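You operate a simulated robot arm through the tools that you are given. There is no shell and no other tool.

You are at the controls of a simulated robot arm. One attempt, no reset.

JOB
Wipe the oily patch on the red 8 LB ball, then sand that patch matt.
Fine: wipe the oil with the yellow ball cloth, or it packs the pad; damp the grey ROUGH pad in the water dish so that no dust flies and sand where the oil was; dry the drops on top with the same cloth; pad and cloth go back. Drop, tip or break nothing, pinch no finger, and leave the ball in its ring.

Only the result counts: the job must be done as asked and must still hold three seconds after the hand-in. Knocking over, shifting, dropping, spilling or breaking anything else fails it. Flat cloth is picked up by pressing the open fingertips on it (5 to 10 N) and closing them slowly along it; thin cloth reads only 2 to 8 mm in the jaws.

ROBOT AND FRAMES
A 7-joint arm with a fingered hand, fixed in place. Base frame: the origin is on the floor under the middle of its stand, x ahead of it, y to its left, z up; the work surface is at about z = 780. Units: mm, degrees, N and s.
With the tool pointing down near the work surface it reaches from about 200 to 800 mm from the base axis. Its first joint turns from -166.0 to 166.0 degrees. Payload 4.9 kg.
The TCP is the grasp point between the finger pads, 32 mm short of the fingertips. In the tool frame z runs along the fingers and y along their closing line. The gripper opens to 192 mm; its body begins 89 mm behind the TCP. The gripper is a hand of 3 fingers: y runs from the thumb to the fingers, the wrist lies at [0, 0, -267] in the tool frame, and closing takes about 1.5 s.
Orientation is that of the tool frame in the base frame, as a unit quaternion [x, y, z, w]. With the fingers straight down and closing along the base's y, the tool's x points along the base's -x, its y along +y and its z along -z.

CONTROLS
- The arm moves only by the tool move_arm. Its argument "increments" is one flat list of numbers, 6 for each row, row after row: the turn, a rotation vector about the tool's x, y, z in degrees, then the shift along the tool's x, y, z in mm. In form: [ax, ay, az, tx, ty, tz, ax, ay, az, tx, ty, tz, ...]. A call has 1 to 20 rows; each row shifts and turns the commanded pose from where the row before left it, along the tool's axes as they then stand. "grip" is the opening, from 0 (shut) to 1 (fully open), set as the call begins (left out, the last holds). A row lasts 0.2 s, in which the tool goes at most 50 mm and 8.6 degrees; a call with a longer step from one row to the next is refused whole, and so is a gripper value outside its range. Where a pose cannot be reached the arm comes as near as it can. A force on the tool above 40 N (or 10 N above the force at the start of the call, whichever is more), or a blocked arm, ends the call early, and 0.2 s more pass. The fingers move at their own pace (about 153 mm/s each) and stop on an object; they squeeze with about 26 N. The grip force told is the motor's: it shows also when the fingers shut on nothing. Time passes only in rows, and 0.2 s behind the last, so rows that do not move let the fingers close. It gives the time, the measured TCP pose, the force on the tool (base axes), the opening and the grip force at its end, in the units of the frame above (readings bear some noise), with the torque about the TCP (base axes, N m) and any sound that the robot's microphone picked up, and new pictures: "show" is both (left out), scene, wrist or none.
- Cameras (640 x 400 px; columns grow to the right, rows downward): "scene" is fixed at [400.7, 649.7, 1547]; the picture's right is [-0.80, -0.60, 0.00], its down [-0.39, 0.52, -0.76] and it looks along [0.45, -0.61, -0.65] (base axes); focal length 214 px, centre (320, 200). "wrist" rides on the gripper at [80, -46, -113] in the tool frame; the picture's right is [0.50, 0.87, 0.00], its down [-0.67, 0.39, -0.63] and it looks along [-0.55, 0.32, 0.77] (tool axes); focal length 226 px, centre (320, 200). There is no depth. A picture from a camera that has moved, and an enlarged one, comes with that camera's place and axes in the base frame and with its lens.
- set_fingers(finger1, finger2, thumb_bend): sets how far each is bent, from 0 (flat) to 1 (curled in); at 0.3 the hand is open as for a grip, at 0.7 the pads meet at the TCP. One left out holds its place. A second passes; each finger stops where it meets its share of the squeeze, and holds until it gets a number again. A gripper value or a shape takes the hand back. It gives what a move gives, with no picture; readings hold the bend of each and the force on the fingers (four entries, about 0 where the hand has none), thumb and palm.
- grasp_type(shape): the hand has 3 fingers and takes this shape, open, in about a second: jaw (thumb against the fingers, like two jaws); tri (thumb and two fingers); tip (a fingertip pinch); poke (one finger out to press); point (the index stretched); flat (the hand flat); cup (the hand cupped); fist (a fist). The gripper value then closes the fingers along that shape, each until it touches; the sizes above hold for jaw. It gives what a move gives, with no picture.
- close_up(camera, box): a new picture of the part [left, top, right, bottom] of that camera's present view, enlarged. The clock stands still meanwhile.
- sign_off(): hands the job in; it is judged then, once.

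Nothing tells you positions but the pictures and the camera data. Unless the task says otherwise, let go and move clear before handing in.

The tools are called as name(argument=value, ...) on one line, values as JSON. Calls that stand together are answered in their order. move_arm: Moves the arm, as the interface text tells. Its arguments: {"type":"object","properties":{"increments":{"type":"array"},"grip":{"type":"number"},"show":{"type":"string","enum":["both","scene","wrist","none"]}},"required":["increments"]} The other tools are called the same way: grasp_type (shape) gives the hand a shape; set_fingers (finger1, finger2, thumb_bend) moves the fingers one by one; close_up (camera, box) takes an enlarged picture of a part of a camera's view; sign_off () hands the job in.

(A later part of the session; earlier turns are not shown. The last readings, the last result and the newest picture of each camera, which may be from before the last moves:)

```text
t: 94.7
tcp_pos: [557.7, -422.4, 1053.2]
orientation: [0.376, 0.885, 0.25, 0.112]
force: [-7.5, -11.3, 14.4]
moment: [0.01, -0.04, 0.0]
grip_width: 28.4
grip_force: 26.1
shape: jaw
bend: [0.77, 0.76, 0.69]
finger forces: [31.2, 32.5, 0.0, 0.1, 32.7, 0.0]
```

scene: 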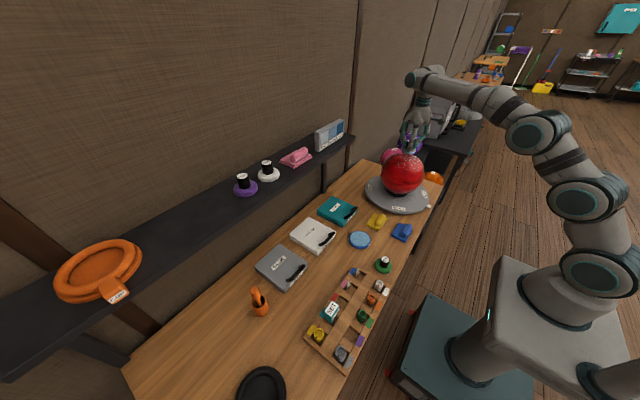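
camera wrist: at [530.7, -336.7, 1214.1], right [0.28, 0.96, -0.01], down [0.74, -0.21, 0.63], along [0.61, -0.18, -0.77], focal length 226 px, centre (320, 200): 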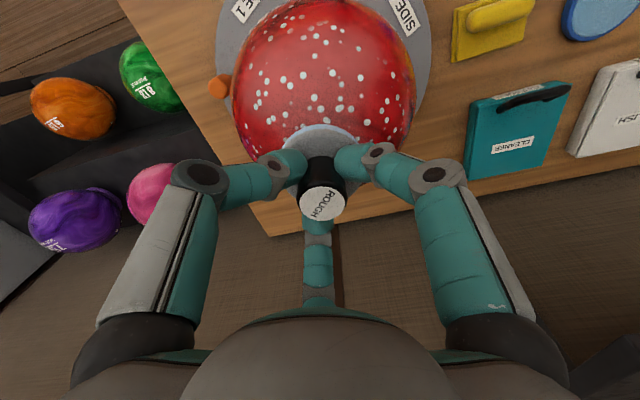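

move_arm(increments=[4, 0, 0, 0, 11.2, -0.2, 4, 0, 0, 0, 11.2, 0.1, 4, 0, 0, 0, 11.2, 0.1, 4, 0, 0, 0, 11.2, 0.1], show="none")

move_arm(increments=[4, 0, 0, 0, 11.2, 0.0, 4, 0, 0, 0, 11.2, 0.1, 4, 0, 0, 0, 11.2, 0.1, 4, 0, 0, 0, 11.2, 0.0], show="none")

```text
t: 95.7
tcp_pos: [588.4, -392.5, 1074.6]
orientation: [0.387, 0.912, 0.124, 0.056]
force: [-10.2, -3.5, 18.8]
moment: [0.31, -0.15, 0.09]
grip_width: 28.1
grip_force: 25.7
shape: jaw
bend: [0.77, 0.77, 0.69]
finger forces: [40.4, 33.9, 0.0, 0.0, 27.1, 0.1]
```

```text
t: 96.6
tcp_pos: [616.0, -370.1, 1085.5]
orientation: [0.392, 0.92, 0.019, 0.017]
force: [-5.4, -2.0, 9.7]
moment: [0.24, -0.02, 0.09]
grip_width: 28.6
grip_force: 26.6
shape: jaw
bend: [0.77, 0.77, 0.7]
finger forces: [42.2, 30.3, 0.0, 0.0, 24.4, 0.0]
stopped in row 4: the force on the tool passed its limit at 42 N (the readings are from after the stop); the commanded pose is now the measured one
```

The force limit stopped the stroke near the top. I lift off and check the pad and the ball.

move_arm(increments=[0, 0, 0, 0, 0, -15, 0, 0, 0, 0, 0, -35, 0, 0, 0, 0, -30, -30, 0, 0, 0, -20, -30, -20, 0, 0, 0, -25, -30, 0, 0, 0, 0, 0, 0, 0])

close_up(camera="wrist", box=[240, 0, 480, 190])

close_up(camera="scene", box=[360, 135, 440, 215])

```text
t: 98.0
tcp_pos: [565.4, -457.7, 1174.2]
orientation: [0.39, 0.92, 0.018, 0.015]
force: [-1.5, 0.2, 0.1]
moment: [0.0, 0.01, -0.02]
grip_width: 27.7
grip_force: 26.6
shape: jaw
bend: [0.77, 0.77, 0.7]
finger forces: [25.1, 26.0, 0.0, 0.1, 21.8, 0.1]
out of reach, approached as far as the arm can: row 5
camera wrist: at [471.4, -434.9, 1282.3], right [0.27, 0.96, 0.03], down [0.72, -0.23, 0.66], along [0.64, -0.16, -0.75], focal length 226 px, centre (320, 200)
```

scene: 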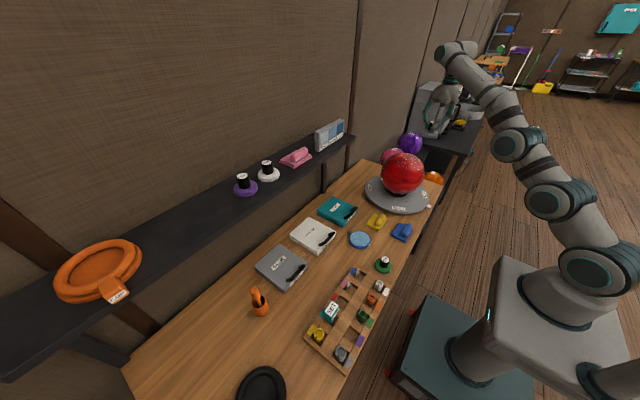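
wrist: 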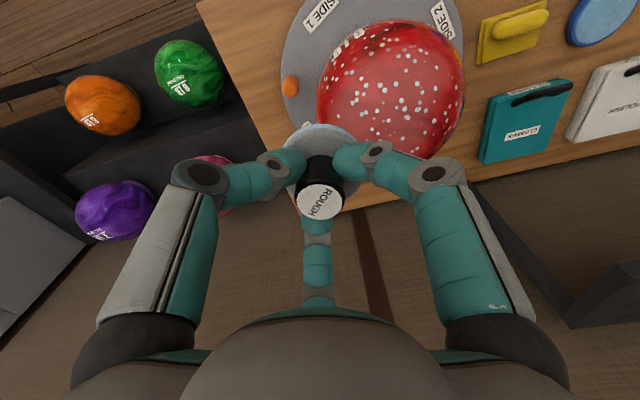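

```text
2.11 times, centred on (360, 95) of wrist
camera zoom: at [471.4, -434.9, 1282.3], right [0.27, 0.96, 0.03], down [0.72, -0.23, 0.66], along [0.64, -0.16, -0.75], focal length 476 px, centre (236, 421)
```

zoom: 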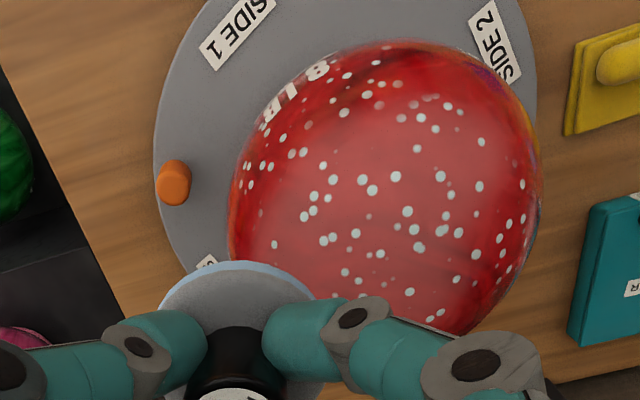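

```text
5.00 times, centred on (400, 175) of scene
camera zoom: at [400.7, 649.7, 1547.0], right [-0.8, -0.6, 0.0], down [-0.39, 0.52, -0.76], along [0.45, -0.61, -0.65], focal length 1072 px, centre (-80, 325)
```

zoom: 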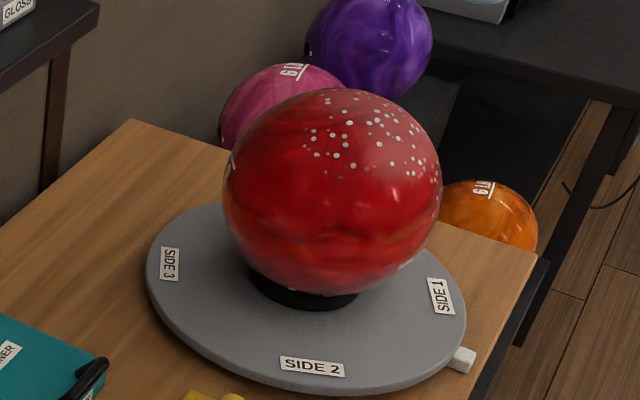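

The pad is fine and the turntable has not turned further. I zoom closely to judge the matt area around the top, from both cameras.

close_up(camera="scene", box=[380, 148, 425, 180])

close_up(camera="wrist", box=[310, 10, 470, 160])

```text
12.50 times, centred on (402, 164) of scene
camera zoom: at [400.7, 649.7, 1547.0], right [-0.8, -0.6, 0.0], down [-0.39, 0.52, -0.76], along [0.45, -0.61, -0.65], focal length 2681 px, centre (-711, 650)
```

zoom: 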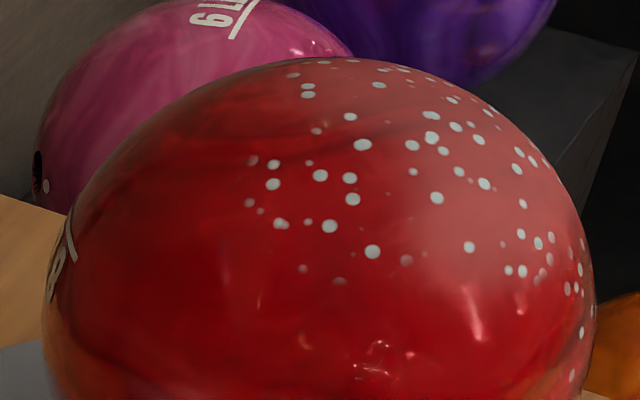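

```text
2.67 times, centred on (390, 85) of wrist
camera zoom: at [471.4, -434.9, 1282.3], right [0.27, 0.96, 0.03], down [0.72, -0.23, 0.66], along [0.64, -0.16, -0.75], focal length 603 px, centre (133, 507)
```

zoom: 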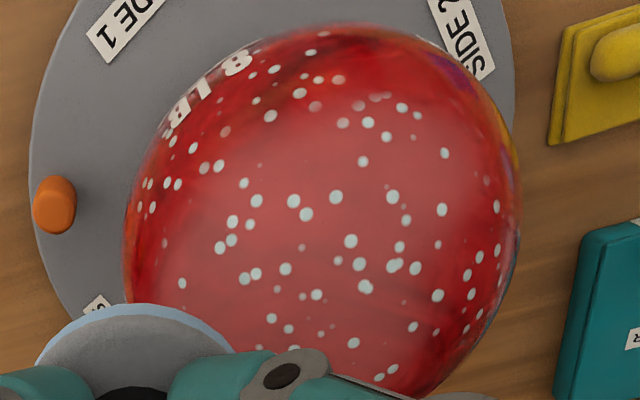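

The near blob is evenly matt; the far rim of the top (toward +X and +Y) still looks glossy. I turn the hand back and work the top with small tilts that stay within reach.

move_arm(increments=[2.7, 0, 0, 0, 0, 0, 0, 0, 7.33, 0, 0, 0, 0, 0, 7.33, 0, 0, 0, 0, 0, 7.33, 0, 0, 0, 0, 0, 7.33, 0, 0, 0, 0, 0, 7.33, 0, 0, 0, 0, 0, 7.33, 0, 0, 0, 0, 0, 0, 30, 18, 0, 0, 0, 0, 30, 18, 0, 0, 0, 0, 30, 18, 0, 0, 0, 0, 0, 0, 35, 0, 0, 0, 0, 0, 30, 0, 0, 0, 0, 0, 0], show="none")

```text
t: 100.8
tcp_pos: [618.8, -367.5, 1108.1]
orientation: [0.707, 0.707, 0.0, 0.007]
force: [0.0, 0.6, -0.7]
moment: [-0.03, 0.0, 0.0]
grip_width: 27.3
grip_force: 26.2
shape: jaw
bend: [0.77, 0.77, 0.7]
finger forces: [24.9, 25.7, 0.0, 0.0, 21.5, 0.0]
```

move_arm(increments=[0, 0, 0, 5, 5, 10, 0, 0, 0, 0, 0, 10, 0, 0, 0, 0, 0, 3, 0, 0, 0, 0, 0, 1.5, 0, 0, 0, 0, 0, 0], show="none")

```text
t: 102.0
tcp_pos: [624.8, -361.8, 1085.1]
orientation: [0.708, 0.706, -0.001, 0.007]
force: [0.1, -0.2, -1.5]
moment: [-0.02, -0.02, 0.01]
grip_width: 27.6
grip_force: 25.8
shape: jaw
bend: [0.77, 0.77, 0.7]
finger forces: [25.0, 25.6, 0.0, 0.0, 21.5, 0.1]
```

move_arm(increments=[0, 0, 0, 0, 0, 1.5, 0, 0, 0, 0, 0, 1.5, 0, 0, 0, 0, 0, 1, 0, 0, 0, 0, 0, 0], show="none")

```text
t: 103.0
tcp_pos: [625.9, -362.1, 1081.7]
orientation: [0.708, 0.707, -0.001, 0.008]
force: [-1.0, 1.7, 7.6]
moment: [0.07, 0.13, 0.0]
grip_width: 27.8
grip_force: 26.1
shape: jaw
bend: [0.77, 0.77, 0.7]
finger forces: [27.2, 26.3, 0.0, 0.0, 24.5, 0.1]
```

Light contact. I stroke over the far rim in small tilts and back.

move_arm(increments=[2.5, 0, 0, 0, 7, 0.4, 2.5, 0, 0, 0, 7, 0.3], show="none")

move_arm(increments=[-2.5, 0, 0, 0, -7, 0, -2.5, 0, 0, 0, -7, 0], show="none")

```text
t: 103.6
tcp_pos: [638.9, -362.0, 1080.9]
orientation: [0.706, 0.707, -0.031, -0.023]
force: [-0.3, -0.9, 14.6]
moment: [-0.1, 0.24, 0.01]
grip_width: 28.4
grip_force: 25.8
shape: jaw
bend: [0.77, 0.77, 0.7]
finger forces: [27.4, 29.9, 0.0, 0.0, 32.8, 0.0]
```

```text
t: 104.2
tcp_pos: [626.1, -361.9, 1082.3]
orientation: [0.708, 0.707, 0.0, 0.009]
force: [2.9, 2.5, 18.8]
moment: [0.06, -0.08, 0.0]
grip_width: 28.4
grip_force: 26.1
shape: jaw
bend: [0.77, 0.77, 0.69]
finger forces: [33.7, 33.7, 0.1, 0.0, 28.5, 0.0]
```

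move_arm(increments=[2.5, 0, 0, 0, 7, -0.3, 2.5, 0, 0, 0, 7, 0.1, 0, -4, 0, 11.2, 0, 0.3, 0, -4, 0, 11.2, 0, 0.3, 0, -4, 0, 11.2, 0, 0.3], show="none")

move_arm(increments=[0, 4, 0, -11.2, 0, 0.2, 0, 4, 0, -11.2, 0, 0.3, 0, 4, 0, -11.2, 0, 0.3], show="none")

```text
t: 105.4
tcp_pos: [637.6, -326.7, 1078.2]
orientation: [0.699, 0.706, -0.105, 0.05]
force: [0.1, 2.3, 18.1]
moment: [-0.2, 0.18, 0.0]
grip_width: 28.6
grip_force: 25.8
shape: jaw
bend: [0.76, 0.76, 0.69]
finger forces: [26.2, 34.4, 0.1, 0.0, 35.4, 0.0]
```

```text
t: 106.2
tcp_pos: [637.1, -359.9, 1079.9]
orientation: [0.706, 0.707, -0.032, -0.024]
force: [3.0, 1.6, 11.5]
moment: [0.01, 0.06, -0.02]
grip_width: 28.2
grip_force: 26.1
shape: jaw
bend: [0.76, 0.76, 0.69]
finger forces: [29.9, 28.2, 0.0, 0.1, 29.9, 0.0]
```

move_arm(increments=[0, 4, 0, -11.2, 0, 0.4, 0, -4, 0, 11.2, 0, 0.3, -2.5, 0, 0, 0, -7, 0, 0, 4, 0, -11.2, 0, 0.4, 0, 4, 0, -11.2, 0, 0.4], show="none")

move_arm(increments=[-2.5, 0, 0, 0, -7, 0.2, 0, 4, 0, -11.2, 0, 0.4, 2.5, 0, 0, 0, 7, 0.2], show="none")

```text
t: 107.4
tcp_pos: [630.8, -383.6, 1080.6]
orientation: [0.706, 0.705, 0.031, -0.057]
force: [-1.6, 0.7, 0.3]
moment: [-0.07, -0.12, -0.01]
grip_width: 28.3
grip_force: 25.9
shape: jaw
bend: [0.76, 0.76, 0.69]
finger forces: [25.8, 26.5, 0.0, 0.0, 25.4, 0.0]
```

```text
t: 108.2
tcp_pos: [620.8, -385.3, 1078.8]
orientation: [0.704, 0.703, 0.058, -0.078]
force: [3.3, -6.0, 22.5]
moment: [-0.08, -0.5, -0.11]
grip_width: 28.4
grip_force: 25.3
shape: jaw
bend: [0.77, 0.77, 0.69]
finger forces: [40.1, 41.7, 0.0, 0.0, 23.4, 0.0]
out of reach, approached as far as the arm can: row 2, 3
```

That last tilt was out of reach, so I lift off and look again.

move_arm(increments=[0, 0, 0, 0, -5, -15, 0, 0, 0, 0, -10, -30, 0, 0, 0, 0, -25, -35, 0, -4, 0, -5, -30, -25, 0, -4, 0, -25, -10, 0, 0, 0, 0, -25, 0, 0, 0, 0, 0, 0, 0, 0])

close_up(camera="wrist", box=[280, 0, 520, 170])

close_up(camera="scene", box=[380, 148, 425, 180])

close_up(camera="scene", box=[360, 135, 440, 215])

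```text
t: 109.8
tcp_pos: [531.9, -452.4, 1172.7]
orientation: [0.707, 0.707, 0.008, -0.033]
force: [-0.4, 0.0, -1.4]
moment: [0.02, 0.02, 0.0]
grip_width: 28.0
grip_force: 26.4
shape: jaw
bend: [0.77, 0.76, 0.69]
finger forces: [25.1, 26.2, 0.0, 0.1, 22.3, 0.0]
out of reach, approached as far as the arm can: row 1, 2
camera wrist: at [490.8, -380.9, 1290.3], right [0.87, 0.5, 0.0], down [0.41, -0.71, 0.58], along [0.29, -0.5, -0.82], focal length 226 px, centre (320, 200)
```

scene: 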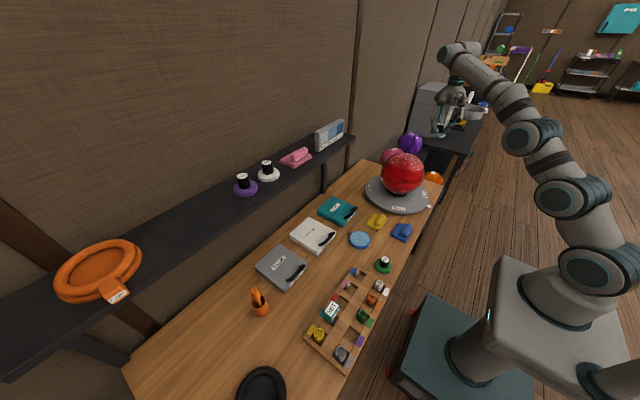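
wrist: 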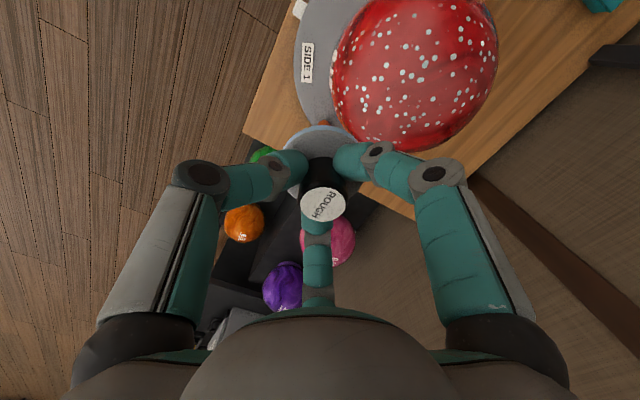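

```text
2.35 times, centred on (400, 85) of wrist
camera zoom: at [490.8, -380.9, 1290.3], right [0.87, 0.5, 0.0], down [0.41, -0.71, 0.58], along [0.29, -0.5, -0.82], focal length 532 px, centre (132, 471)
```

zoom: 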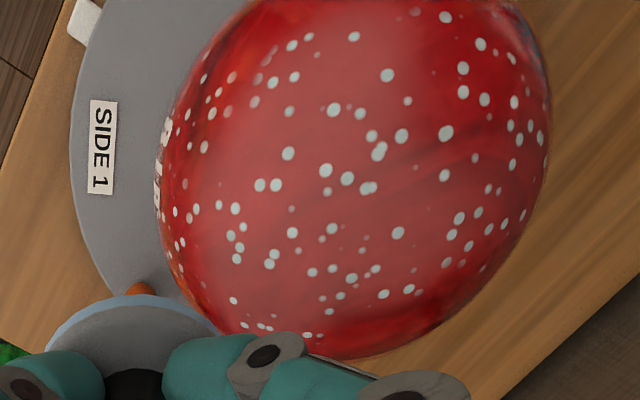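

```text
12.50 times, centred on (402, 164) of scene
camera zoom: at [400.7, 649.7, 1547.0], right [-0.8, -0.6, 0.0], down [-0.39, 0.52, -0.76], along [0.45, -0.61, -0.65], focal length 2681 px, centre (-711, 650)
```

zoom: 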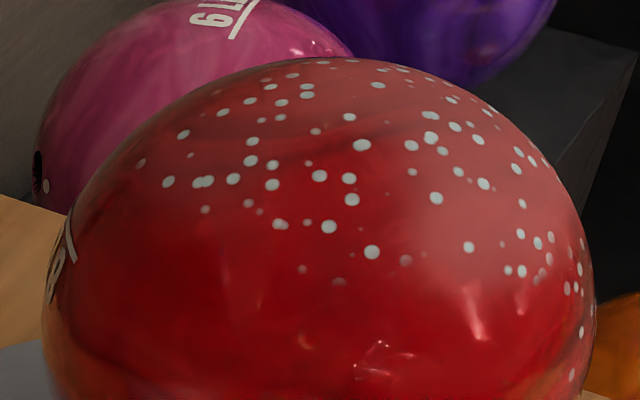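

```text
5.00 times, centred on (400, 175) of scene
camera zoom: at [400.7, 649.7, 1547.0], right [-0.8, -0.6, 0.0], down [-0.39, 0.52, -0.76], along [0.45, -0.61, -0.65], focal length 1072 px, centre (-80, 325)
```

zoom: 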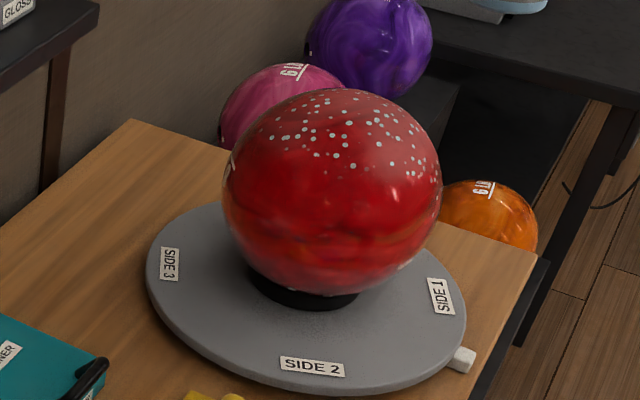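

close_up(camera="wrist", box=[390, 20, 500, 150])

close_up(camera="wrist", box=[330, 20, 450, 150])

```text
3.08 times, centred on (445, 85) of wrist
camera zoom: at [490.8, -380.9, 1290.3], right [0.87, 0.5, 0.0], down [0.41, -0.71, 0.58], along [0.29, -0.5, -0.82], focal length 696 px, centre (-65, 554)
```

zoom: 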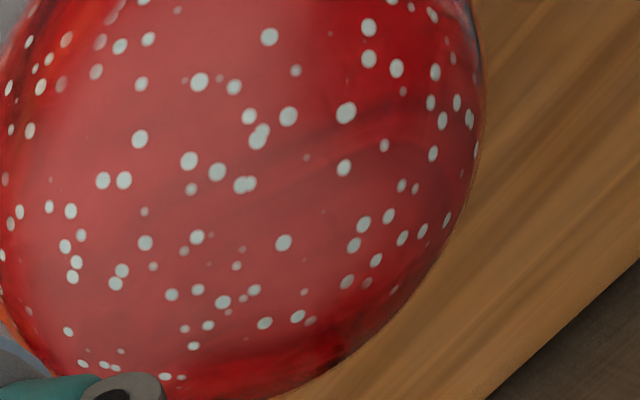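

```text
3.08 times, centred on (390, 85) of wrist
camera zoom: at [490.8, -380.9, 1290.3], right [0.87, 0.5, 0.0], down [0.41, -0.71, 0.58], along [0.29, -0.5, -0.82], focal length 696 px, centre (105, 554)
```

zoom: 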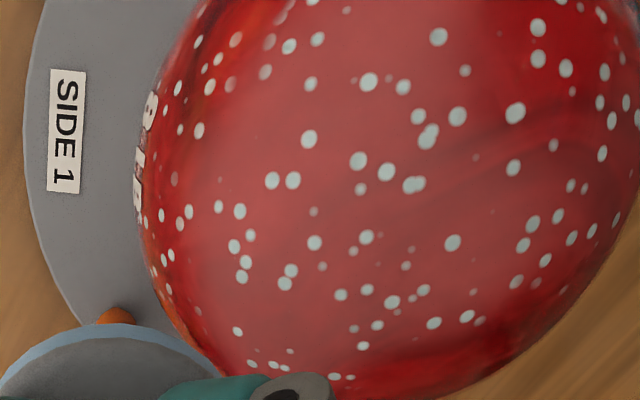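

The far rim is now largely matt but still fainter than the middle. I make a few more passes over the top to even it out.

move_arm(increments=[-2, -3.3, 0, 0, 0, 0, 0, 0, 0, 29.3, 32, 0, 0, 0, 0, 29.3, 32, 0, 0, 0, 0, 29.3, 32, 0, 0, 0, 0, 0, 0, 35, 0, 0, 0, 0, 0, 30, 0, 0, 0, 0, 0, 15, 0, 0, 0, 0, 0, 5, 0, 0, 0, 0, 0, 0], show="none")

```text
t: 111.8
tcp_pos: [631.3, -365.6, 1085.9]
orientation: [0.706, 0.708, 0.001, -0.001]
force: [-0.5, -0.1, 0.2]
moment: [0.02, 0.03, 0.03]
grip_width: 27.9
grip_force: 25.6
shape: jaw
bend: [0.77, 0.76, 0.69]
finger forces: [24.6, 26.0, 0.0, 0.0, 21.5, 0.1]
```

move_arm(increments=[0, 0, 0, 0, 0, 2, 0, 0, 0, 0, 0, 2, 0, 0, 0, 0, 0, 1, 0, 0, 0, 0, 0, 0], show="none")

```text
t: 112.8
tcp_pos: [632.1, -366.1, 1082.9]
orientation: [0.706, 0.709, 0.001, 0.001]
force: [0.8, 0.1, 5.8]
moment: [0.0, 0.0, 0.02]
grip_width: 27.9
grip_force: 25.5
shape: jaw
bend: [0.77, 0.76, 0.69]
finger forces: [26.8, 28.0, 0.0, 0.0, 23.5, 0.1]
```

move_arm(increments=[2.5, 0, 0, 0, 7, 0.8, 2.5, 0, 0, 0, 7, 0.7, -2.5, 0, 0, 0, -7, -0.2, -2.5, 0, 0, 0, -7, -0.2, -2.5, 0, 0, 0, -7, -0.2, -2.5, 0, 0, 0, -7, -0.1], show="none")

move_arm(increments=[2.5, 0, 0, 0, 7, 0.5, 2.5, 0, 0, 0, 7, 0.5, 2.5, 0, 0, 0, 7, 0.5, 2.5, 0, 0, 0, 7, 0.5], show="none")

```text
t: 114.2
tcp_pos: [615.4, -367.1, 1081.3]
orientation: [0.706, 0.707, 0.032, 0.032]
force: [1.2, 1.3, 11.5]
moment: [0.0, 0.04, 0.02]
grip_width: 28.2
grip_force: 26.3
shape: jaw
bend: [0.77, 0.76, 0.69]
finger forces: [30.5, 31.4, 0.1, 0.1, 29.6, 0.1]
```

```text
t: 115.2
tcp_pos: [645.0, -366.5, 1079.8]
orientation: [0.706, 0.707, -0.03, -0.031]
force: [0.7, -2.8, 12.8]
moment: [-0.05, 0.17, 0.0]
grip_width: 28.2
grip_force: 26.0
shape: jaw
bend: [0.77, 0.76, 0.69]
finger forces: [28.9, 30.1, 0.1, 0.0, 33.6, 0.1]
```

move_arm(increments=[0, -4, 0, 11.2, 0, 0.3, 0, -4, 0, 11.2, 0, 0.3, -2.5, 0, 0, 0, -7, -0.3, -2.5, 0, 0, 0, -7, -0.2, -2.5, 0, 0, 0, -7, -0.1, -2.5, 0, 0, 0, -7, 0], show="none")

move_arm(increments=[2.5, 0, 0, 0, 7, 0.5, 2.5, 0, 0, 0, 7, 0.5, 2.5, 0, 0, 0, 7, 0.5, 2.5, 0, 0, 0, 7, 0.5], show="none")

```text
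t: 116.6
tcp_pos: [615.9, -345.8, 1081.6]
orientation: [0.698, 0.711, -0.017, 0.083]
force: [4.8, 5.7, 29.9]
moment: [0.11, -0.2, 0.04]
grip_width: 28.1
grip_force: 26.0
shape: jaw
bend: [0.77, 0.76, 0.69]
finger forces: [42.5, 40.4, 0.0, 0.0, 29.5, 0.1]
```

```text
t: 117.6
tcp_pos: [643.7, -343.6, 1078.9]
orientation: [0.702, 0.707, -0.078, 0.02]
force: [-2.5, 1.6, 30.7]
moment: [0.09, 0.46, 0.0]
grip_width: 28.9
grip_force: 25.7
shape: jaw
bend: [0.77, 0.76, 0.69]
finger forces: [36.4, 33.2, 0.1, 0.0, 46.8, 0.0]
```

move_arm(increments=[0, 0, 0, 0, 0, -2, 0, 4, 0, -11.2, 0, 0.1, 0, 4, 0, -11.2, 0, 0.2, -2.5, 0, 0, 0, -7, -0.3, 0, 4, 0, -11.2, 0, 0.3], show="none")

```text
t: 118.8
tcp_pos: [637.4, -377.4, 1079.0]
orientation: [0.707, 0.706, 0.011, -0.039]
force: [3.5, -1.9, 9.2]
moment: [0.08, -0.04, -0.02]
grip_width: 28.2
grip_force: 26.4
shape: jaw
bend: [0.77, 0.76, 0.68]
finger forces: [32.1, 30.6, 0.0, 0.0, 26.2, 0.1]
```

move_arm(increments=[-2.5, 0, 0, 0, -7, -0.2, -2.5, 0, 0, 0, -7, -0.2, -2.5, 0, 0, 0, -7, -0.1, 0, 4, 0, -11.2, 0, 0.3, 2.5, 0, 0, 0, 7, 0.3, 2.5, 0, 0, 0, 7, 0.3], show="none")

move_arm(increments=[-2.5, 0, 0, 0, -7, -0.2, -2.5, 0, 0, 0, -7, -0.2, -2.5, 0, 0, 0, -7, -0.1, 2.5, 0, 0, 0, 7, 0.3, 2.5, 0, 0, 0, 7, 0.3], show="none")

```text
t: 120.2
tcp_pos: [631.5, -387.8, 1078.4]
orientation: [0.703, 0.707, 0.05, -0.05]
force: [0.4, 0.3, -1.5]
moment: [-0.02, 0.02, -0.01]
grip_width: 27.9
grip_force: 25.9
shape: jaw
bend: [0.76, 0.76, 0.69]
finger forces: [27.0, 27.6, 0.1, 0.0, 23.6, 0.0]
```

```text
t: 121.4
tcp_pos: [624.0, -388.8, 1082.6]
orientation: [0.705, 0.705, 0.066, -0.034]
force: [-0.1, 1.3, 0.8]
moment: [0.03, -0.02, 0.01]
grip_width: 27.9
grip_force: 26.0
shape: jaw
bend: [0.76, 0.76, 0.69]
finger forces: [26.2, 27.2, 0.0, 0.1, 22.5, 0.1]
```

move_arm(increments=[0, 0, 0, 0, 0, 1.5, 0, 0, 0, 0, 0, 1.5, 0, 0, 0, 0, 0, 0], show="none")

```text
t: 122.2
tcp_pos: [623.0, -389.7, 1078.2]
orientation: [0.705, 0.705, 0.066, -0.034]
force: [-0.1, 0.3, 0.2]
moment: [0.02, -0.01, 0.02]
grip_width: 27.9
grip_force: 26.0
shape: jaw
bend: [0.76, 0.76, 0.69]
finger forces: [26.5, 27.3, 0.0, 0.0, 23.0, 0.0]
```

move_arm(increments=[0, 0, 0, 0, 0, 1, 0, 0, 0, 0, 0, 1, 0, 0, 0, 0, 0, 0], show="none")

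```text
t: 123.0
tcp_pos: [622.7, -389.4, 1078.8]
orientation: [0.704, 0.706, 0.066, -0.034]
force: [-1.2, -2.7, 10.1]
moment: [-0.01, 0.21, 0.07]
grip_width: 28.3
grip_force: 26.1
shape: jaw
bend: [0.76, 0.76, 0.68]
finger forces: [28.7, 27.8, 0.0, 0.0, 31.0, 0.0]
```

move_arm(increments=[-2.5, 0, 0, 0, -7, 0.2, -2.5, 0, 0, 0, -7, 0.2, -2.5, 0, 0, 0, -7, 0.2, -2.5, 0, 0, 0, -7, 0.2, 2.5, 0, 0, 0, 7, 0.2, 2.5, 0, 0, 0, 7, 0.2, 2.5, 0, 0, 0, 7, 0.2, 2.5, 0, 0, 0, 7, 0.2], show="none")

move_arm(increments=[2.5, 0, 0, 0, 7, 0.2, -2.5, 0, 0, 0, -7, 0.1], show="none")

```text
t: 124.2
tcp_pos: [601.7, -388.4, 1077.7]
orientation: [0.706, 0.699, 0.112, 0.016]
force: [0.1, -0.4, 4.1]
moment: [0.04, -0.02, 0.01]
grip_width: 28.4
grip_force: 26.0
shape: jaw
bend: [0.77, 0.76, 0.68]
finger forces: [30.2, 27.8, 0.1, 0.1, 26.0, 0.1]
stopped in row 6: the force on the tool passed its limit at 42 N (the readings are from after the stop); the commanded pose is now the measured one
```

```text
t: 124.8
tcp_pos: [601.5, -388.1, 1078.1]
orientation: [0.706, 0.699, 0.112, 0.016]
force: [-0.5, -0.4, 8.7]
moment: [0.15, 0.0, 0.04]
grip_width: 28.4
grip_force: 25.7
shape: jaw
bend: [0.77, 0.76, 0.68]
finger forces: [32.9, 29.1, 0.1, 0.1, 27.2, 0.1]
```

move_arm(increments=[0, 0, 0, 0, 0, -15, 0, 0, 0, 0, 0, -35, 0, 0, 0, 0, -20, -35, -4, -4, 0, -10, -30, -20, 0, -4, 0, -30, -10, 0, 0, 0, 0, -25, 0, 0, 0, 0, 0, 0, 0, 0])

close_up(camera="wrist", box=[330, 0, 490, 150])

close_up(camera="scene", box=[380, 148, 425, 180])

close_up(camera="scene", box=[360, 135, 440, 215])

```text
t: 126.4
tcp_pos: [525.0, -468.0, 1163.3]
orientation: [0.712, 0.692, 0.087, 0.089]
force: [-0.1, -0.2, -0.1]
moment: [0.0, 0.04, -0.01]
grip_width: 28.2
grip_force: 25.9
shape: jaw
bend: [0.77, 0.76, 0.68]
finger forces: [26.6, 26.9, 0.0, 0.1, 22.4, 0.0]
camera wrist: at [454.8, -387.4, 1260.0], right [0.85, 0.48, 0.21], down [0.2, -0.68, 0.71], along [0.48, -0.56, -0.67], focal length 226 px, centre (320, 200)
```

scene: 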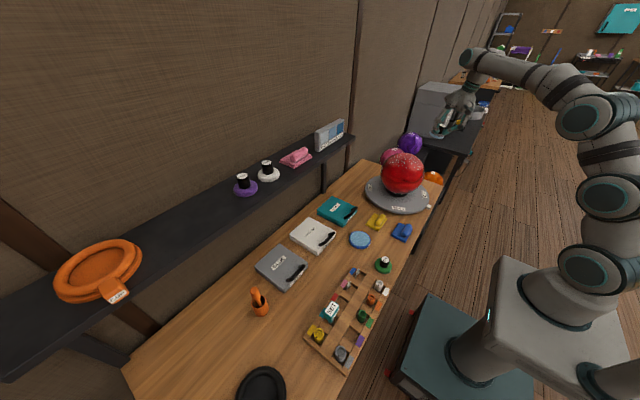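
wrist: 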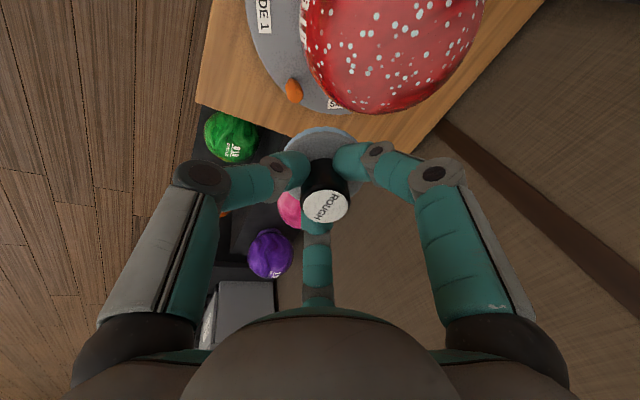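

```text
2.67 times, centred on (410, 75) of wrist
camera zoom: at [454.8, -387.4, 1260.0], right [0.85, 0.48, 0.21], down [0.2, -0.68, 0.71], along [0.48, -0.56, -0.67], focal length 603 px, centre (80, 533)
```

zoom: 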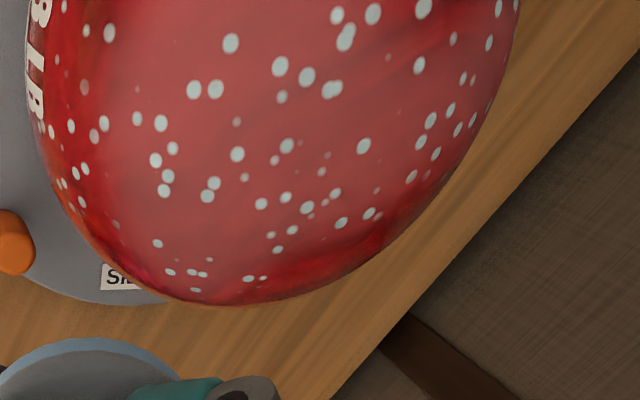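

```text
12.50 times, centred on (402, 164) of scene
camera zoom: at [400.7, 649.7, 1547.0], right [-0.8, -0.6, 0.0], down [-0.39, 0.52, -0.76], along [0.45, -0.61, -0.65], focal length 2681 px, centre (-711, 650)
```

zoom: 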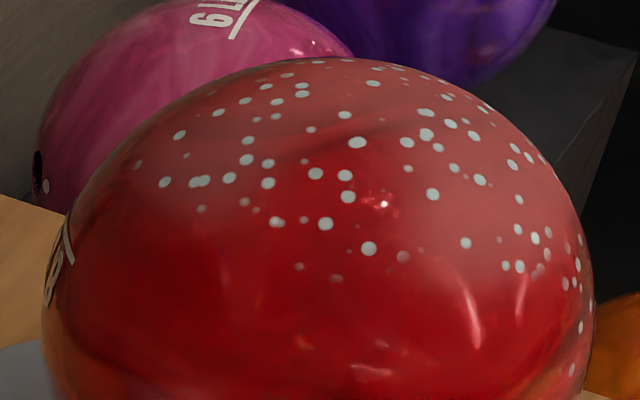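

```text
5.00 times, centred on (400, 175) of scene
camera zoom: at [400.7, 649.7, 1547.0], right [-0.8, -0.6, 0.0], down [-0.39, 0.52, -0.76], along [0.45, -0.61, -0.65], focal length 1072 px, centre (-80, 325)
```

zoom: 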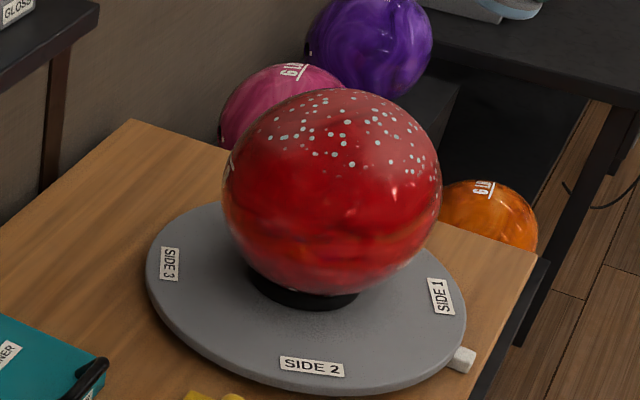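

The matt zone now seems to cover the whole patch. To be sure of the lower near side I take a look from the robot's side.

move_arm(increments=[0, 0, 0, 16.5, -32, 20, 0, 0, 0, 16.5, -32, 20, -6.4, 0, 0, 0, 0, 0, -6.4, 0, 0, 0, 0, 0, -6.4, 0, 0, 0, 0, 0, -6.4, 0, 0, 0, 0, 0, 0, 0, 0, 0, 0, 0])

close_up(camera="wrist", box=[260, 0, 480, 150])

```text
t: 128.0
tcp_pos: [474.3, -430.1, 1110.2]
orientation: [0.674, 0.656, 0.238, 0.244]
force: [-0.1, -0.1, -0.6]
moment: [0.01, 0.03, -0.03]
grip_width: 28.0
grip_force: 25.7
shape: jaw
bend: [0.77, 0.76, 0.68]
finger forces: [26.0, 26.5, 0.0, 0.0, 21.7, 0.0]
camera wrist: at [366.8, -349.6, 1165.8], right [0.68, 0.48, 0.56], down [-0.13, -0.67, 0.73], along [0.72, -0.57, -0.39], focal length 226 px, centre (320, 200)
```

scene: 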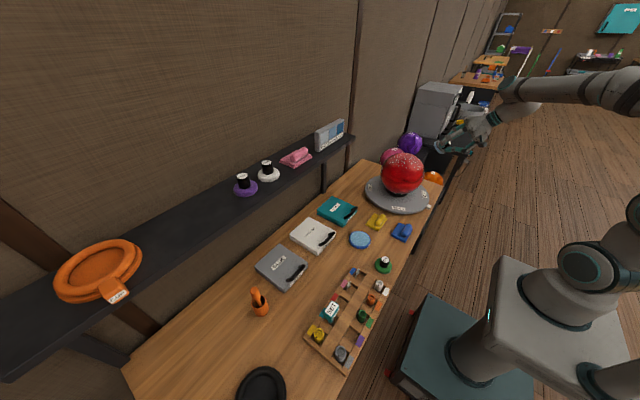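
wrist: 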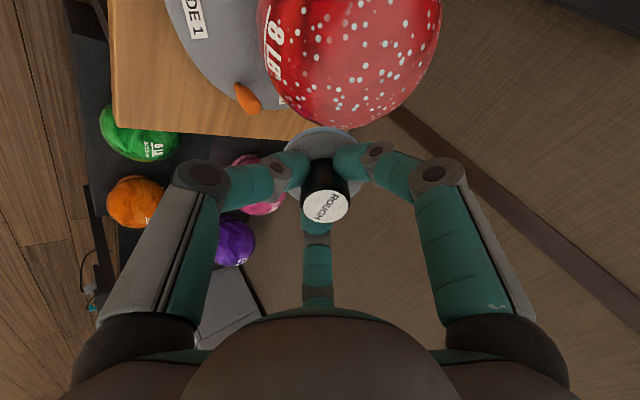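

```text
2.67 times, centred on (370, 75) of wrist
camera zoom: at [366.8, -349.6, 1165.8], right [0.68, 0.48, 0.56], down [-0.13, -0.67, 0.73], along [0.72, -0.57, -0.39], focal length 603 px, centre (187, 533)
```

zoom: 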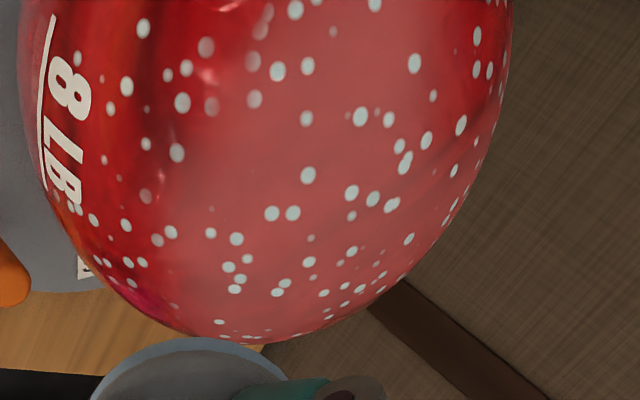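

From this side I see that the lowest 10 mm of the near blob (toward the label) is still glossy. I turn the hand to that meridian and sand its lower edge with a straight up-and-down stroke.

move_arm(increments=[0, 4.27, -5.1, 0, 0, 0, 0, 4.27, -5.1, 0, 0, 0, 0, 4.27, -5.1, 0, 0, 0, 0, 0, 0, 6.6, 2, 35, 0, 0, 0, 6.6, 2, 35, 0, 0, 0, 0, 0, 0], show="none")

```text
t: 129.4
tcp_pos: [513.0, -405.1, 1059.4]
orientation: [0.551, 0.762, 0.278, 0.199]
force: [0.9, -0.2, -0.8]
moment: [-0.01, 0.02, 0.0]
grip_width: 27.6
grip_force: 26.3
shape: jaw
bend: [0.77, 0.76, 0.68]
finger forces: [25.6, 26.0, 0.0, 0.0, 21.7, 0.0]
```

move_arm(increments=[0, 0, 0, 5, 0, 8, 0, 0, 0, 0, 0, 6, 0, 0, 0, 0, 0, 2, 0, 0, 0, 0, 0, 1, 0, 0, 0, 0, 0, 0], show="none")

```text
t: 130.6
tcp_pos: [521.3, -396.4, 1044.1]
orientation: [0.55, 0.762, 0.277, 0.199]
force: [-0.5, 0.2, -0.2]
moment: [0.01, 0.02, 0.01]
grip_width: 27.9
grip_force: 26.0
shape: jaw
bend: [0.77, 0.76, 0.68]
finger forces: [25.5, 26.1, 0.1, 0.0, 21.7, 0.0]
```

move_arm(increments=[0, 0, 0, 0, 0, 1.5, 0, 0, 0, 0, 0, 1.5, 0, 0, 0, 0, 0, 0], show="none")

```text
t: 131.4
tcp_pos: [523.8, -395.1, 1042.3]
orientation: [0.55, 0.762, 0.277, 0.199]
force: [-0.7, 0.3, -0.6]
moment: [0.01, 0.04, -0.02]
grip_width: 27.9
grip_force: 26.0
shape: jaw
bend: [0.77, 0.76, 0.68]
finger forces: [25.6, 26.1, 0.1, 0.0, 21.7, 0.0]
```

move_arm(increments=[0, 0, 0, 0, 0, 1.5, 0, 0, 0, 0, 0, 1.5, 0, 0, 0, 0, 0, 0], show="none")

```text
t: 132.2
tcp_pos: [524.8, -395.6, 1044.4]
orientation: [0.55, 0.761, 0.277, 0.201]
force: [-17.4, -5.4, 18.2]
moment: [0.16, 0.04, 0.17]
grip_width: 28.4
grip_force: 26.3
shape: jaw
bend: [0.77, 0.76, 0.68]
finger forces: [37.4, 30.8, 0.1, 0.1, 32.7, 0.0]
```

move_arm(increments=[0, 0, 0, 0, 0, -1.2, -4, 0, 0, 0, -11.1, 0.4, -4, 0, 0, 0, -11.1, 0.4, -4, 0, 0, 0, -11.1, 0.4], show="none")

move_arm(increments=[-4, 0, 0, 0, -11.1, 0.5, 4, 0, 0, 0, 11.1, 0.4, 4, 0, 0, 0, 11.1, 0.4], show="none")

```text
t: 133.2
tcp_pos: [503.3, -401.5, 1018.2]
orientation: [0.526, 0.728, 0.355, 0.257]
force: [-18.3, -7.1, 23.8]
moment: [-0.08, -0.45, -0.2]
grip_width: 28.6
grip_force: 26.0
shape: jaw
bend: [0.77, 0.77, 0.68]
finger forces: [43.3, 45.4, 0.0, 0.0, 24.4, 0.0]
```

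```text
t: 134.0
tcp_pos: [511.4, -397.1, 1024.3]
orientation: [0.536, 0.74, 0.331, 0.234]
force: [-12.4, -5.1, 7.0]
moment: [0.02, -0.1, -0.11]
grip_width: 28.7
grip_force: 26.2
shape: jaw
bend: [0.77, 0.77, 0.68]
finger forces: [30.7, 37.5, 0.0, 0.1, 27.4, 0.0]
```

move_arm(increments=[-4, 0, 0, 0, -11.1, 0.3, -4, 0, 0, 0, -11.1, 0.3, 4, 0, 0, 0, 11.1, 0.2, 4, 0, 0, 0, 11.1, 0.2, 4, 0, 0, 0, 11.1, 0.2, 4, 0, 0, 0, 11.1, 0.2], show="none")

move_arm(increments=[-4, 0, 0, 0, -11.1, 0.1, -4, 0, 0, 0, -11.1, 0.2, -4, 0, 0, 0, -11.1, 0.2, 4, 0, 0, 0, 11.1, 0.2, 4, 0, 0, 0, 11.1, 0.2, 4, 0, 0, 0, 11.1, 0.2], show="none")

```text
t: 135.4
tcp_pos: [525.2, -395.1, 1044.4]
orientation: [0.551, 0.761, 0.277, 0.2]
force: [-6.8, -1.5, 8.5]
moment: [0.14, -0.02, 0.1]
grip_width: 28.3
grip_force: 25.9
shape: jaw
bend: [0.77, 0.77, 0.68]
finger forces: [32.2, 27.3, 0.0, 0.0, 24.4, 0.1]
```

```text
t: 136.8
tcp_pos: [524.2, -393.8, 1043.1]
orientation: [0.55, 0.762, 0.277, 0.2]
force: [-3.2, 0.7, 5.1]
moment: [0.11, -0.07, 0.05]
grip_width: 28.3
grip_force: 25.7
shape: jaw
bend: [0.77, 0.77, 0.68]
finger forces: [29.0, 26.8, 0.1, 0.1, 21.2, 0.2]
```

I back away to the same viewpoint and check.

move_arm(increments=[0, 0, 0, -3, 0, -25, 0, 0, 0, -8, -2, -35, 0, 0, 0, -8, -2, -35, 0, -4.27, 5.1, 0, 0, 0, 0, -4.27, 5.1, 0, 0, 0, 0, -4.27, 5.1, 0, 0, 0, 0, 0, 0, 0, 0, 0])

close_up(camera="wrist", box=[260, 0, 480, 150])

close_up(camera="scene", box=[360, 135, 440, 215])

```text
t: 138.4
tcp_pos: [468.1, -433.9, 1113.7]
orientation: [0.675, 0.655, 0.237, 0.243]
force: [0.2, -0.6, -1.8]
moment: [0.02, 0.02, 0.02]
grip_width: 27.9
grip_force: 25.7
shape: jaw
bend: [0.77, 0.77, 0.68]
finger forces: [24.3, 24.5, 0.0, 0.0, 20.6, 0.0]
camera wrist: at [362.2, -351.3, 1168.7], right [0.68, 0.48, 0.56], down [-0.13, -0.67, 0.73], along [0.72, -0.57, -0.39], focal length 226 px, centre (320, 200)
```

scene: 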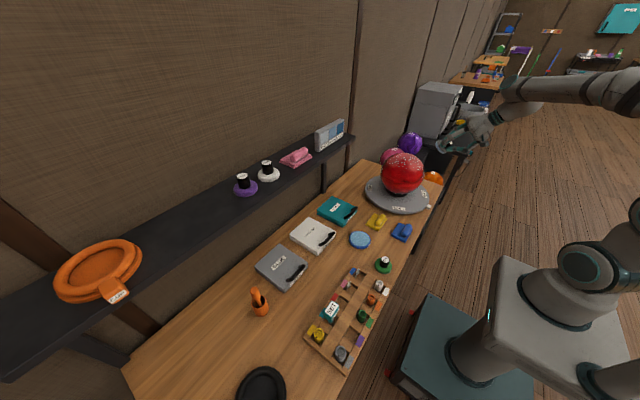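
wrist: 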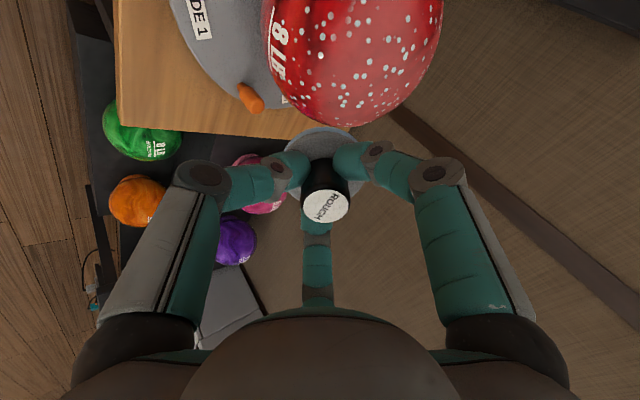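

```text
2.67 times, centred on (370, 75) of wrist
camera zoom: at [362.2, -351.3, 1168.7], right [0.68, 0.48, 0.56], down [-0.13, -0.67, 0.73], along [0.72, -0.57, -0.39], focal length 603 px, centre (187, 533)
```

zoom: 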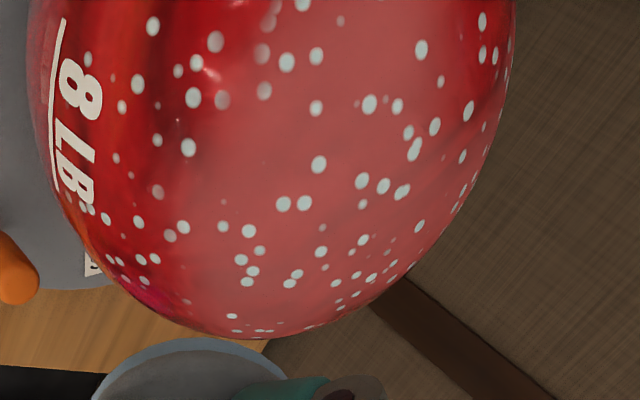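

```text
5.00 times, centred on (400, 175) of scene
camera zoom: at [400.7, 649.7, 1547.0], right [-0.8, -0.6, 0.0], down [-0.39, 0.52, -0.76], along [0.45, -0.61, -0.65], focal length 1072 px, centre (-80, 325)
```

zoom: 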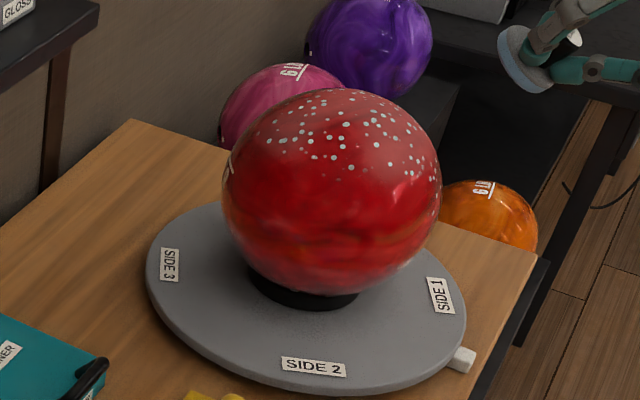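

The lower edge is matt now. I add one more straight pass a little to its +Y side for full coverage.

move_arm(increments=[0, 4.36, -5.2, 0, 0, 0, 0, 4.36, -5.2, 0, 0, 0, 0, 0, 0, 19, 2, 20, 0, 0, 0, 19, 2, 30, 0, 0, 0, 0, 0, 27, 0, 0, 0, 0, 0, 0], show="none")

```text
t: 139.8
tcp_pos: [513.9, -385.1, 1055.7]
orientation: [0.592, 0.73, 0.265, 0.215]
force: [-0.9, 0.4, -0.4]
moment: [-0.01, 0.02, 0.02]
grip_width: 27.6
grip_force: 26.0
shape: jaw
bend: [0.77, 0.76, 0.68]
finger forces: [24.2, 24.3, 0.0, 0.0, 20.4, 0.0]
```

move_arm(increments=[0, 0, 0, 0, 0, 8, 0, 0, 0, 0, 0, 5, 0, 0, 0, 0, 0, 1, 0, 0, 0, 0, 0, 1, 0, 0, 0, 0, 0, 0], show="none")

```text
t: 141.0
tcp_pos: [523.0, -384.1, 1044.7]
orientation: [0.592, 0.73, 0.265, 0.215]
force: [-6.2, -1.1, 5.5]
moment: [-0.03, -0.01, 0.02]
grip_width: 27.9
grip_force: 26.3
shape: jaw
bend: [0.77, 0.77, 0.68]
finger forces: [26.3, 26.5, 0.0, 0.0, 22.8, 0.1]
```

move_arm(increments=[-4, 0, 0, 0, -11.1, 0.7, -4, 0, 0, 0, -11.1, 0.5, -4, 0, 0, 0, -11.1, 0.4, -4, 0, 0, 0, -11.1, 0.4, 4, 0, 0, 0, 11.1, 0.3, 4, 0, 0, 0, 11.1, 0.3], show="none")

move_arm(increments=[4, 0, 0, 0, 11.1, 0.2, -4, 0, 0, 0, -11.1, 0.3, -4, 0, 0, 0, -11.1, 0.3, -4, 0, 0, 0, -11.1, 0.3, 4, 0, 0, 0, 11.1, 0.2, 4, 0, 0, 0, 11.1, 0.2], show="none")

```text
t: 142.4
tcp_pos: [506.5, -386.3, 1030.2]
orientation: [0.575, 0.71, 0.316, 0.255]
force: [-2.8, 0.2, 2.6]
moment: [-0.01, -0.05, -0.05]
grip_width: 28.1
grip_force: 25.3
shape: jaw
bend: [0.77, 0.77, 0.68]
finger forces: [25.5, 26.1, 0.0, 0.0, 21.1, 0.0]
```

```text
t: 143.8
tcp_pos: [505.8, -387.6, 1028.8]
orientation: [0.576, 0.71, 0.316, 0.254]
force: [-1.0, 0.6, -0.3]
moment: [-0.03, -0.04, 0.01]
grip_width: 27.7
grip_force: 26.3
shape: jaw
bend: [0.77, 0.76, 0.68]
finger forces: [24.4, 24.4, 0.0, 0.0, 20.8, 0.0]
```

move_arm(increments=[0, 0, 0, 0, 0, 1.5, -4, 0, 0, 0, -11.1, 0.8, -4, 0, 0, 0, -11.1, 0.6, 4, 0, 0, 0, 11.1, 0.2, 4, 0, 0, 0, 11.1, 0.2, 4, 0, 0, 0, 11.1, 0.3], show="none")

```text
t: 145.2
tcp_pos: [514.6, -384.4, 1037.3]
orientation: [0.585, 0.72, 0.291, 0.235]
force: [-8.1, -2.1, 8.5]
moment: [0.01, -0.04, -0.04]
grip_width: 28.0
grip_force: 25.9
shape: jaw
bend: [0.77, 0.76, 0.68]
finger forces: [26.6, 28.6, 0.1, 0.0, 24.7, 0.0]
```

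move_arm(increments=[-4, 0, 0, 0, -11.1, 0.3, -4, 0, 0, 0, -11.1, 0.4, -4, 0, 0, 0, -11.1, 0.4, 4, 0, 0, 0, 11.1, 0.2, 4, 0, 0, 0, 11.1, 0.2, 4, 0, 0, 0, 11.1, 0.2], show="none")

move_arm(increments=[0, 0, 0, 0, 0, -25, 0, 0, 0, -18, -2, -35, 0, 0, 0, -20, -2, -35, 0, -4.36, 5.2, 0, 0, 0, 0, -4.36, 5.2, 0, 0, 0, 0, 0, 0, 0, 0, 0])

close_up(camera="wrist", box=[260, 0, 480, 150])

close_up(camera="scene", box=[360, 135, 440, 215])

```text
t: 146.6
tcp_pos: [514.9, -385.7, 1038.1]
orientation: [0.584, 0.72, 0.291, 0.235]
force: [-2.1, 0.2, 3.1]
moment: [0.02, -0.03, -0.02]
grip_width: 27.7
grip_force: 25.7
shape: jaw
bend: [0.77, 0.76, 0.68]
finger forces: [25.5, 25.7, 0.1, 0.0, 21.6, 0.0]
```

```text
t: 148.0
tcp_pos: [454.5, -435.4, 1101.2]
orientation: [0.668, 0.644, 0.266, 0.261]
force: [0.1, -0.8, -0.6]
moment: [0.0, 0.01, -0.01]
grip_width: 27.8
grip_force: 25.7
shape: jaw
bend: [0.76, 0.76, 0.68]
finger forces: [24.6, 24.8, 0.0, 0.0, 21.0, 0.0]
camera wrist: at [345.0, -354.4, 1152.9], right [0.64, 0.47, 0.61], down [-0.18, -0.68, 0.71], along [0.75, -0.56, -0.35], focal length 226 px, centre (320, 200)
```

scene: 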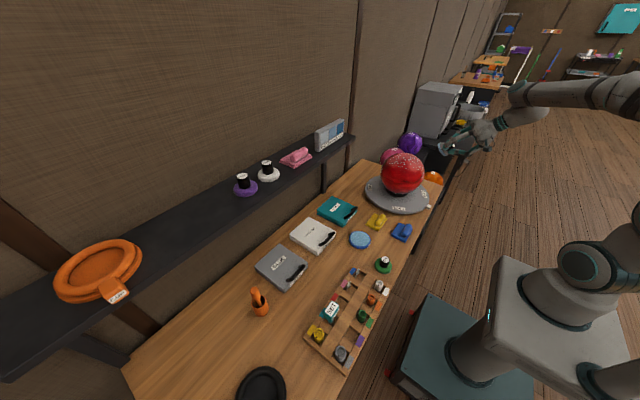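
wrist: 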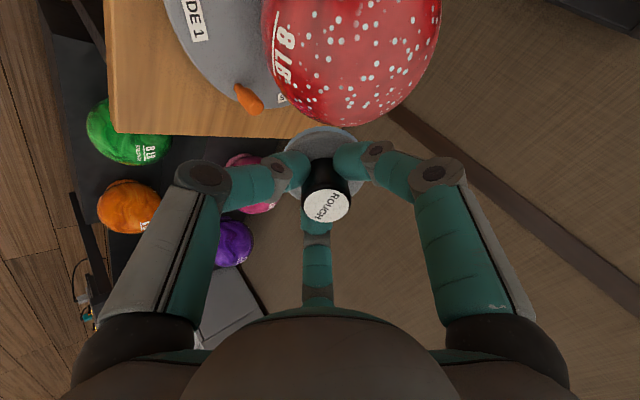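

```text
2.67 times, centred on (370, 75) of wrist
camera zoom: at [345.0, -354.4, 1152.9], right [0.64, 0.47, 0.61], down [-0.18, -0.68, 0.71], along [0.75, -0.56, -0.35], focal length 603 px, centre (187, 533)
```

zoom: 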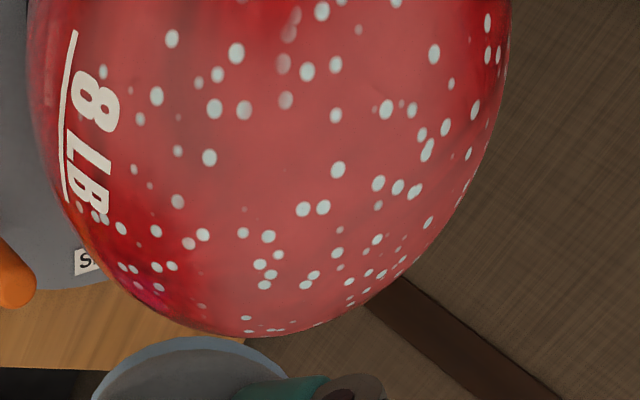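

```text
5.00 times, centred on (400, 175) of scene
camera zoom: at [400.7, 649.7, 1547.0], right [-0.8, -0.6, 0.0], down [-0.39, 0.52, -0.76], along [0.45, -0.61, -0.65], focal length 1072 px, centre (-80, 325)
```

zoom: 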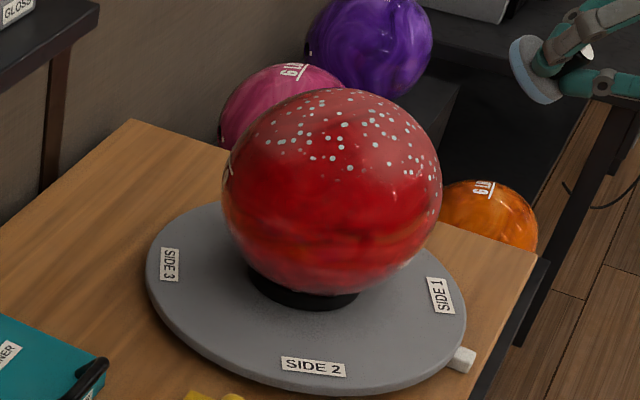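

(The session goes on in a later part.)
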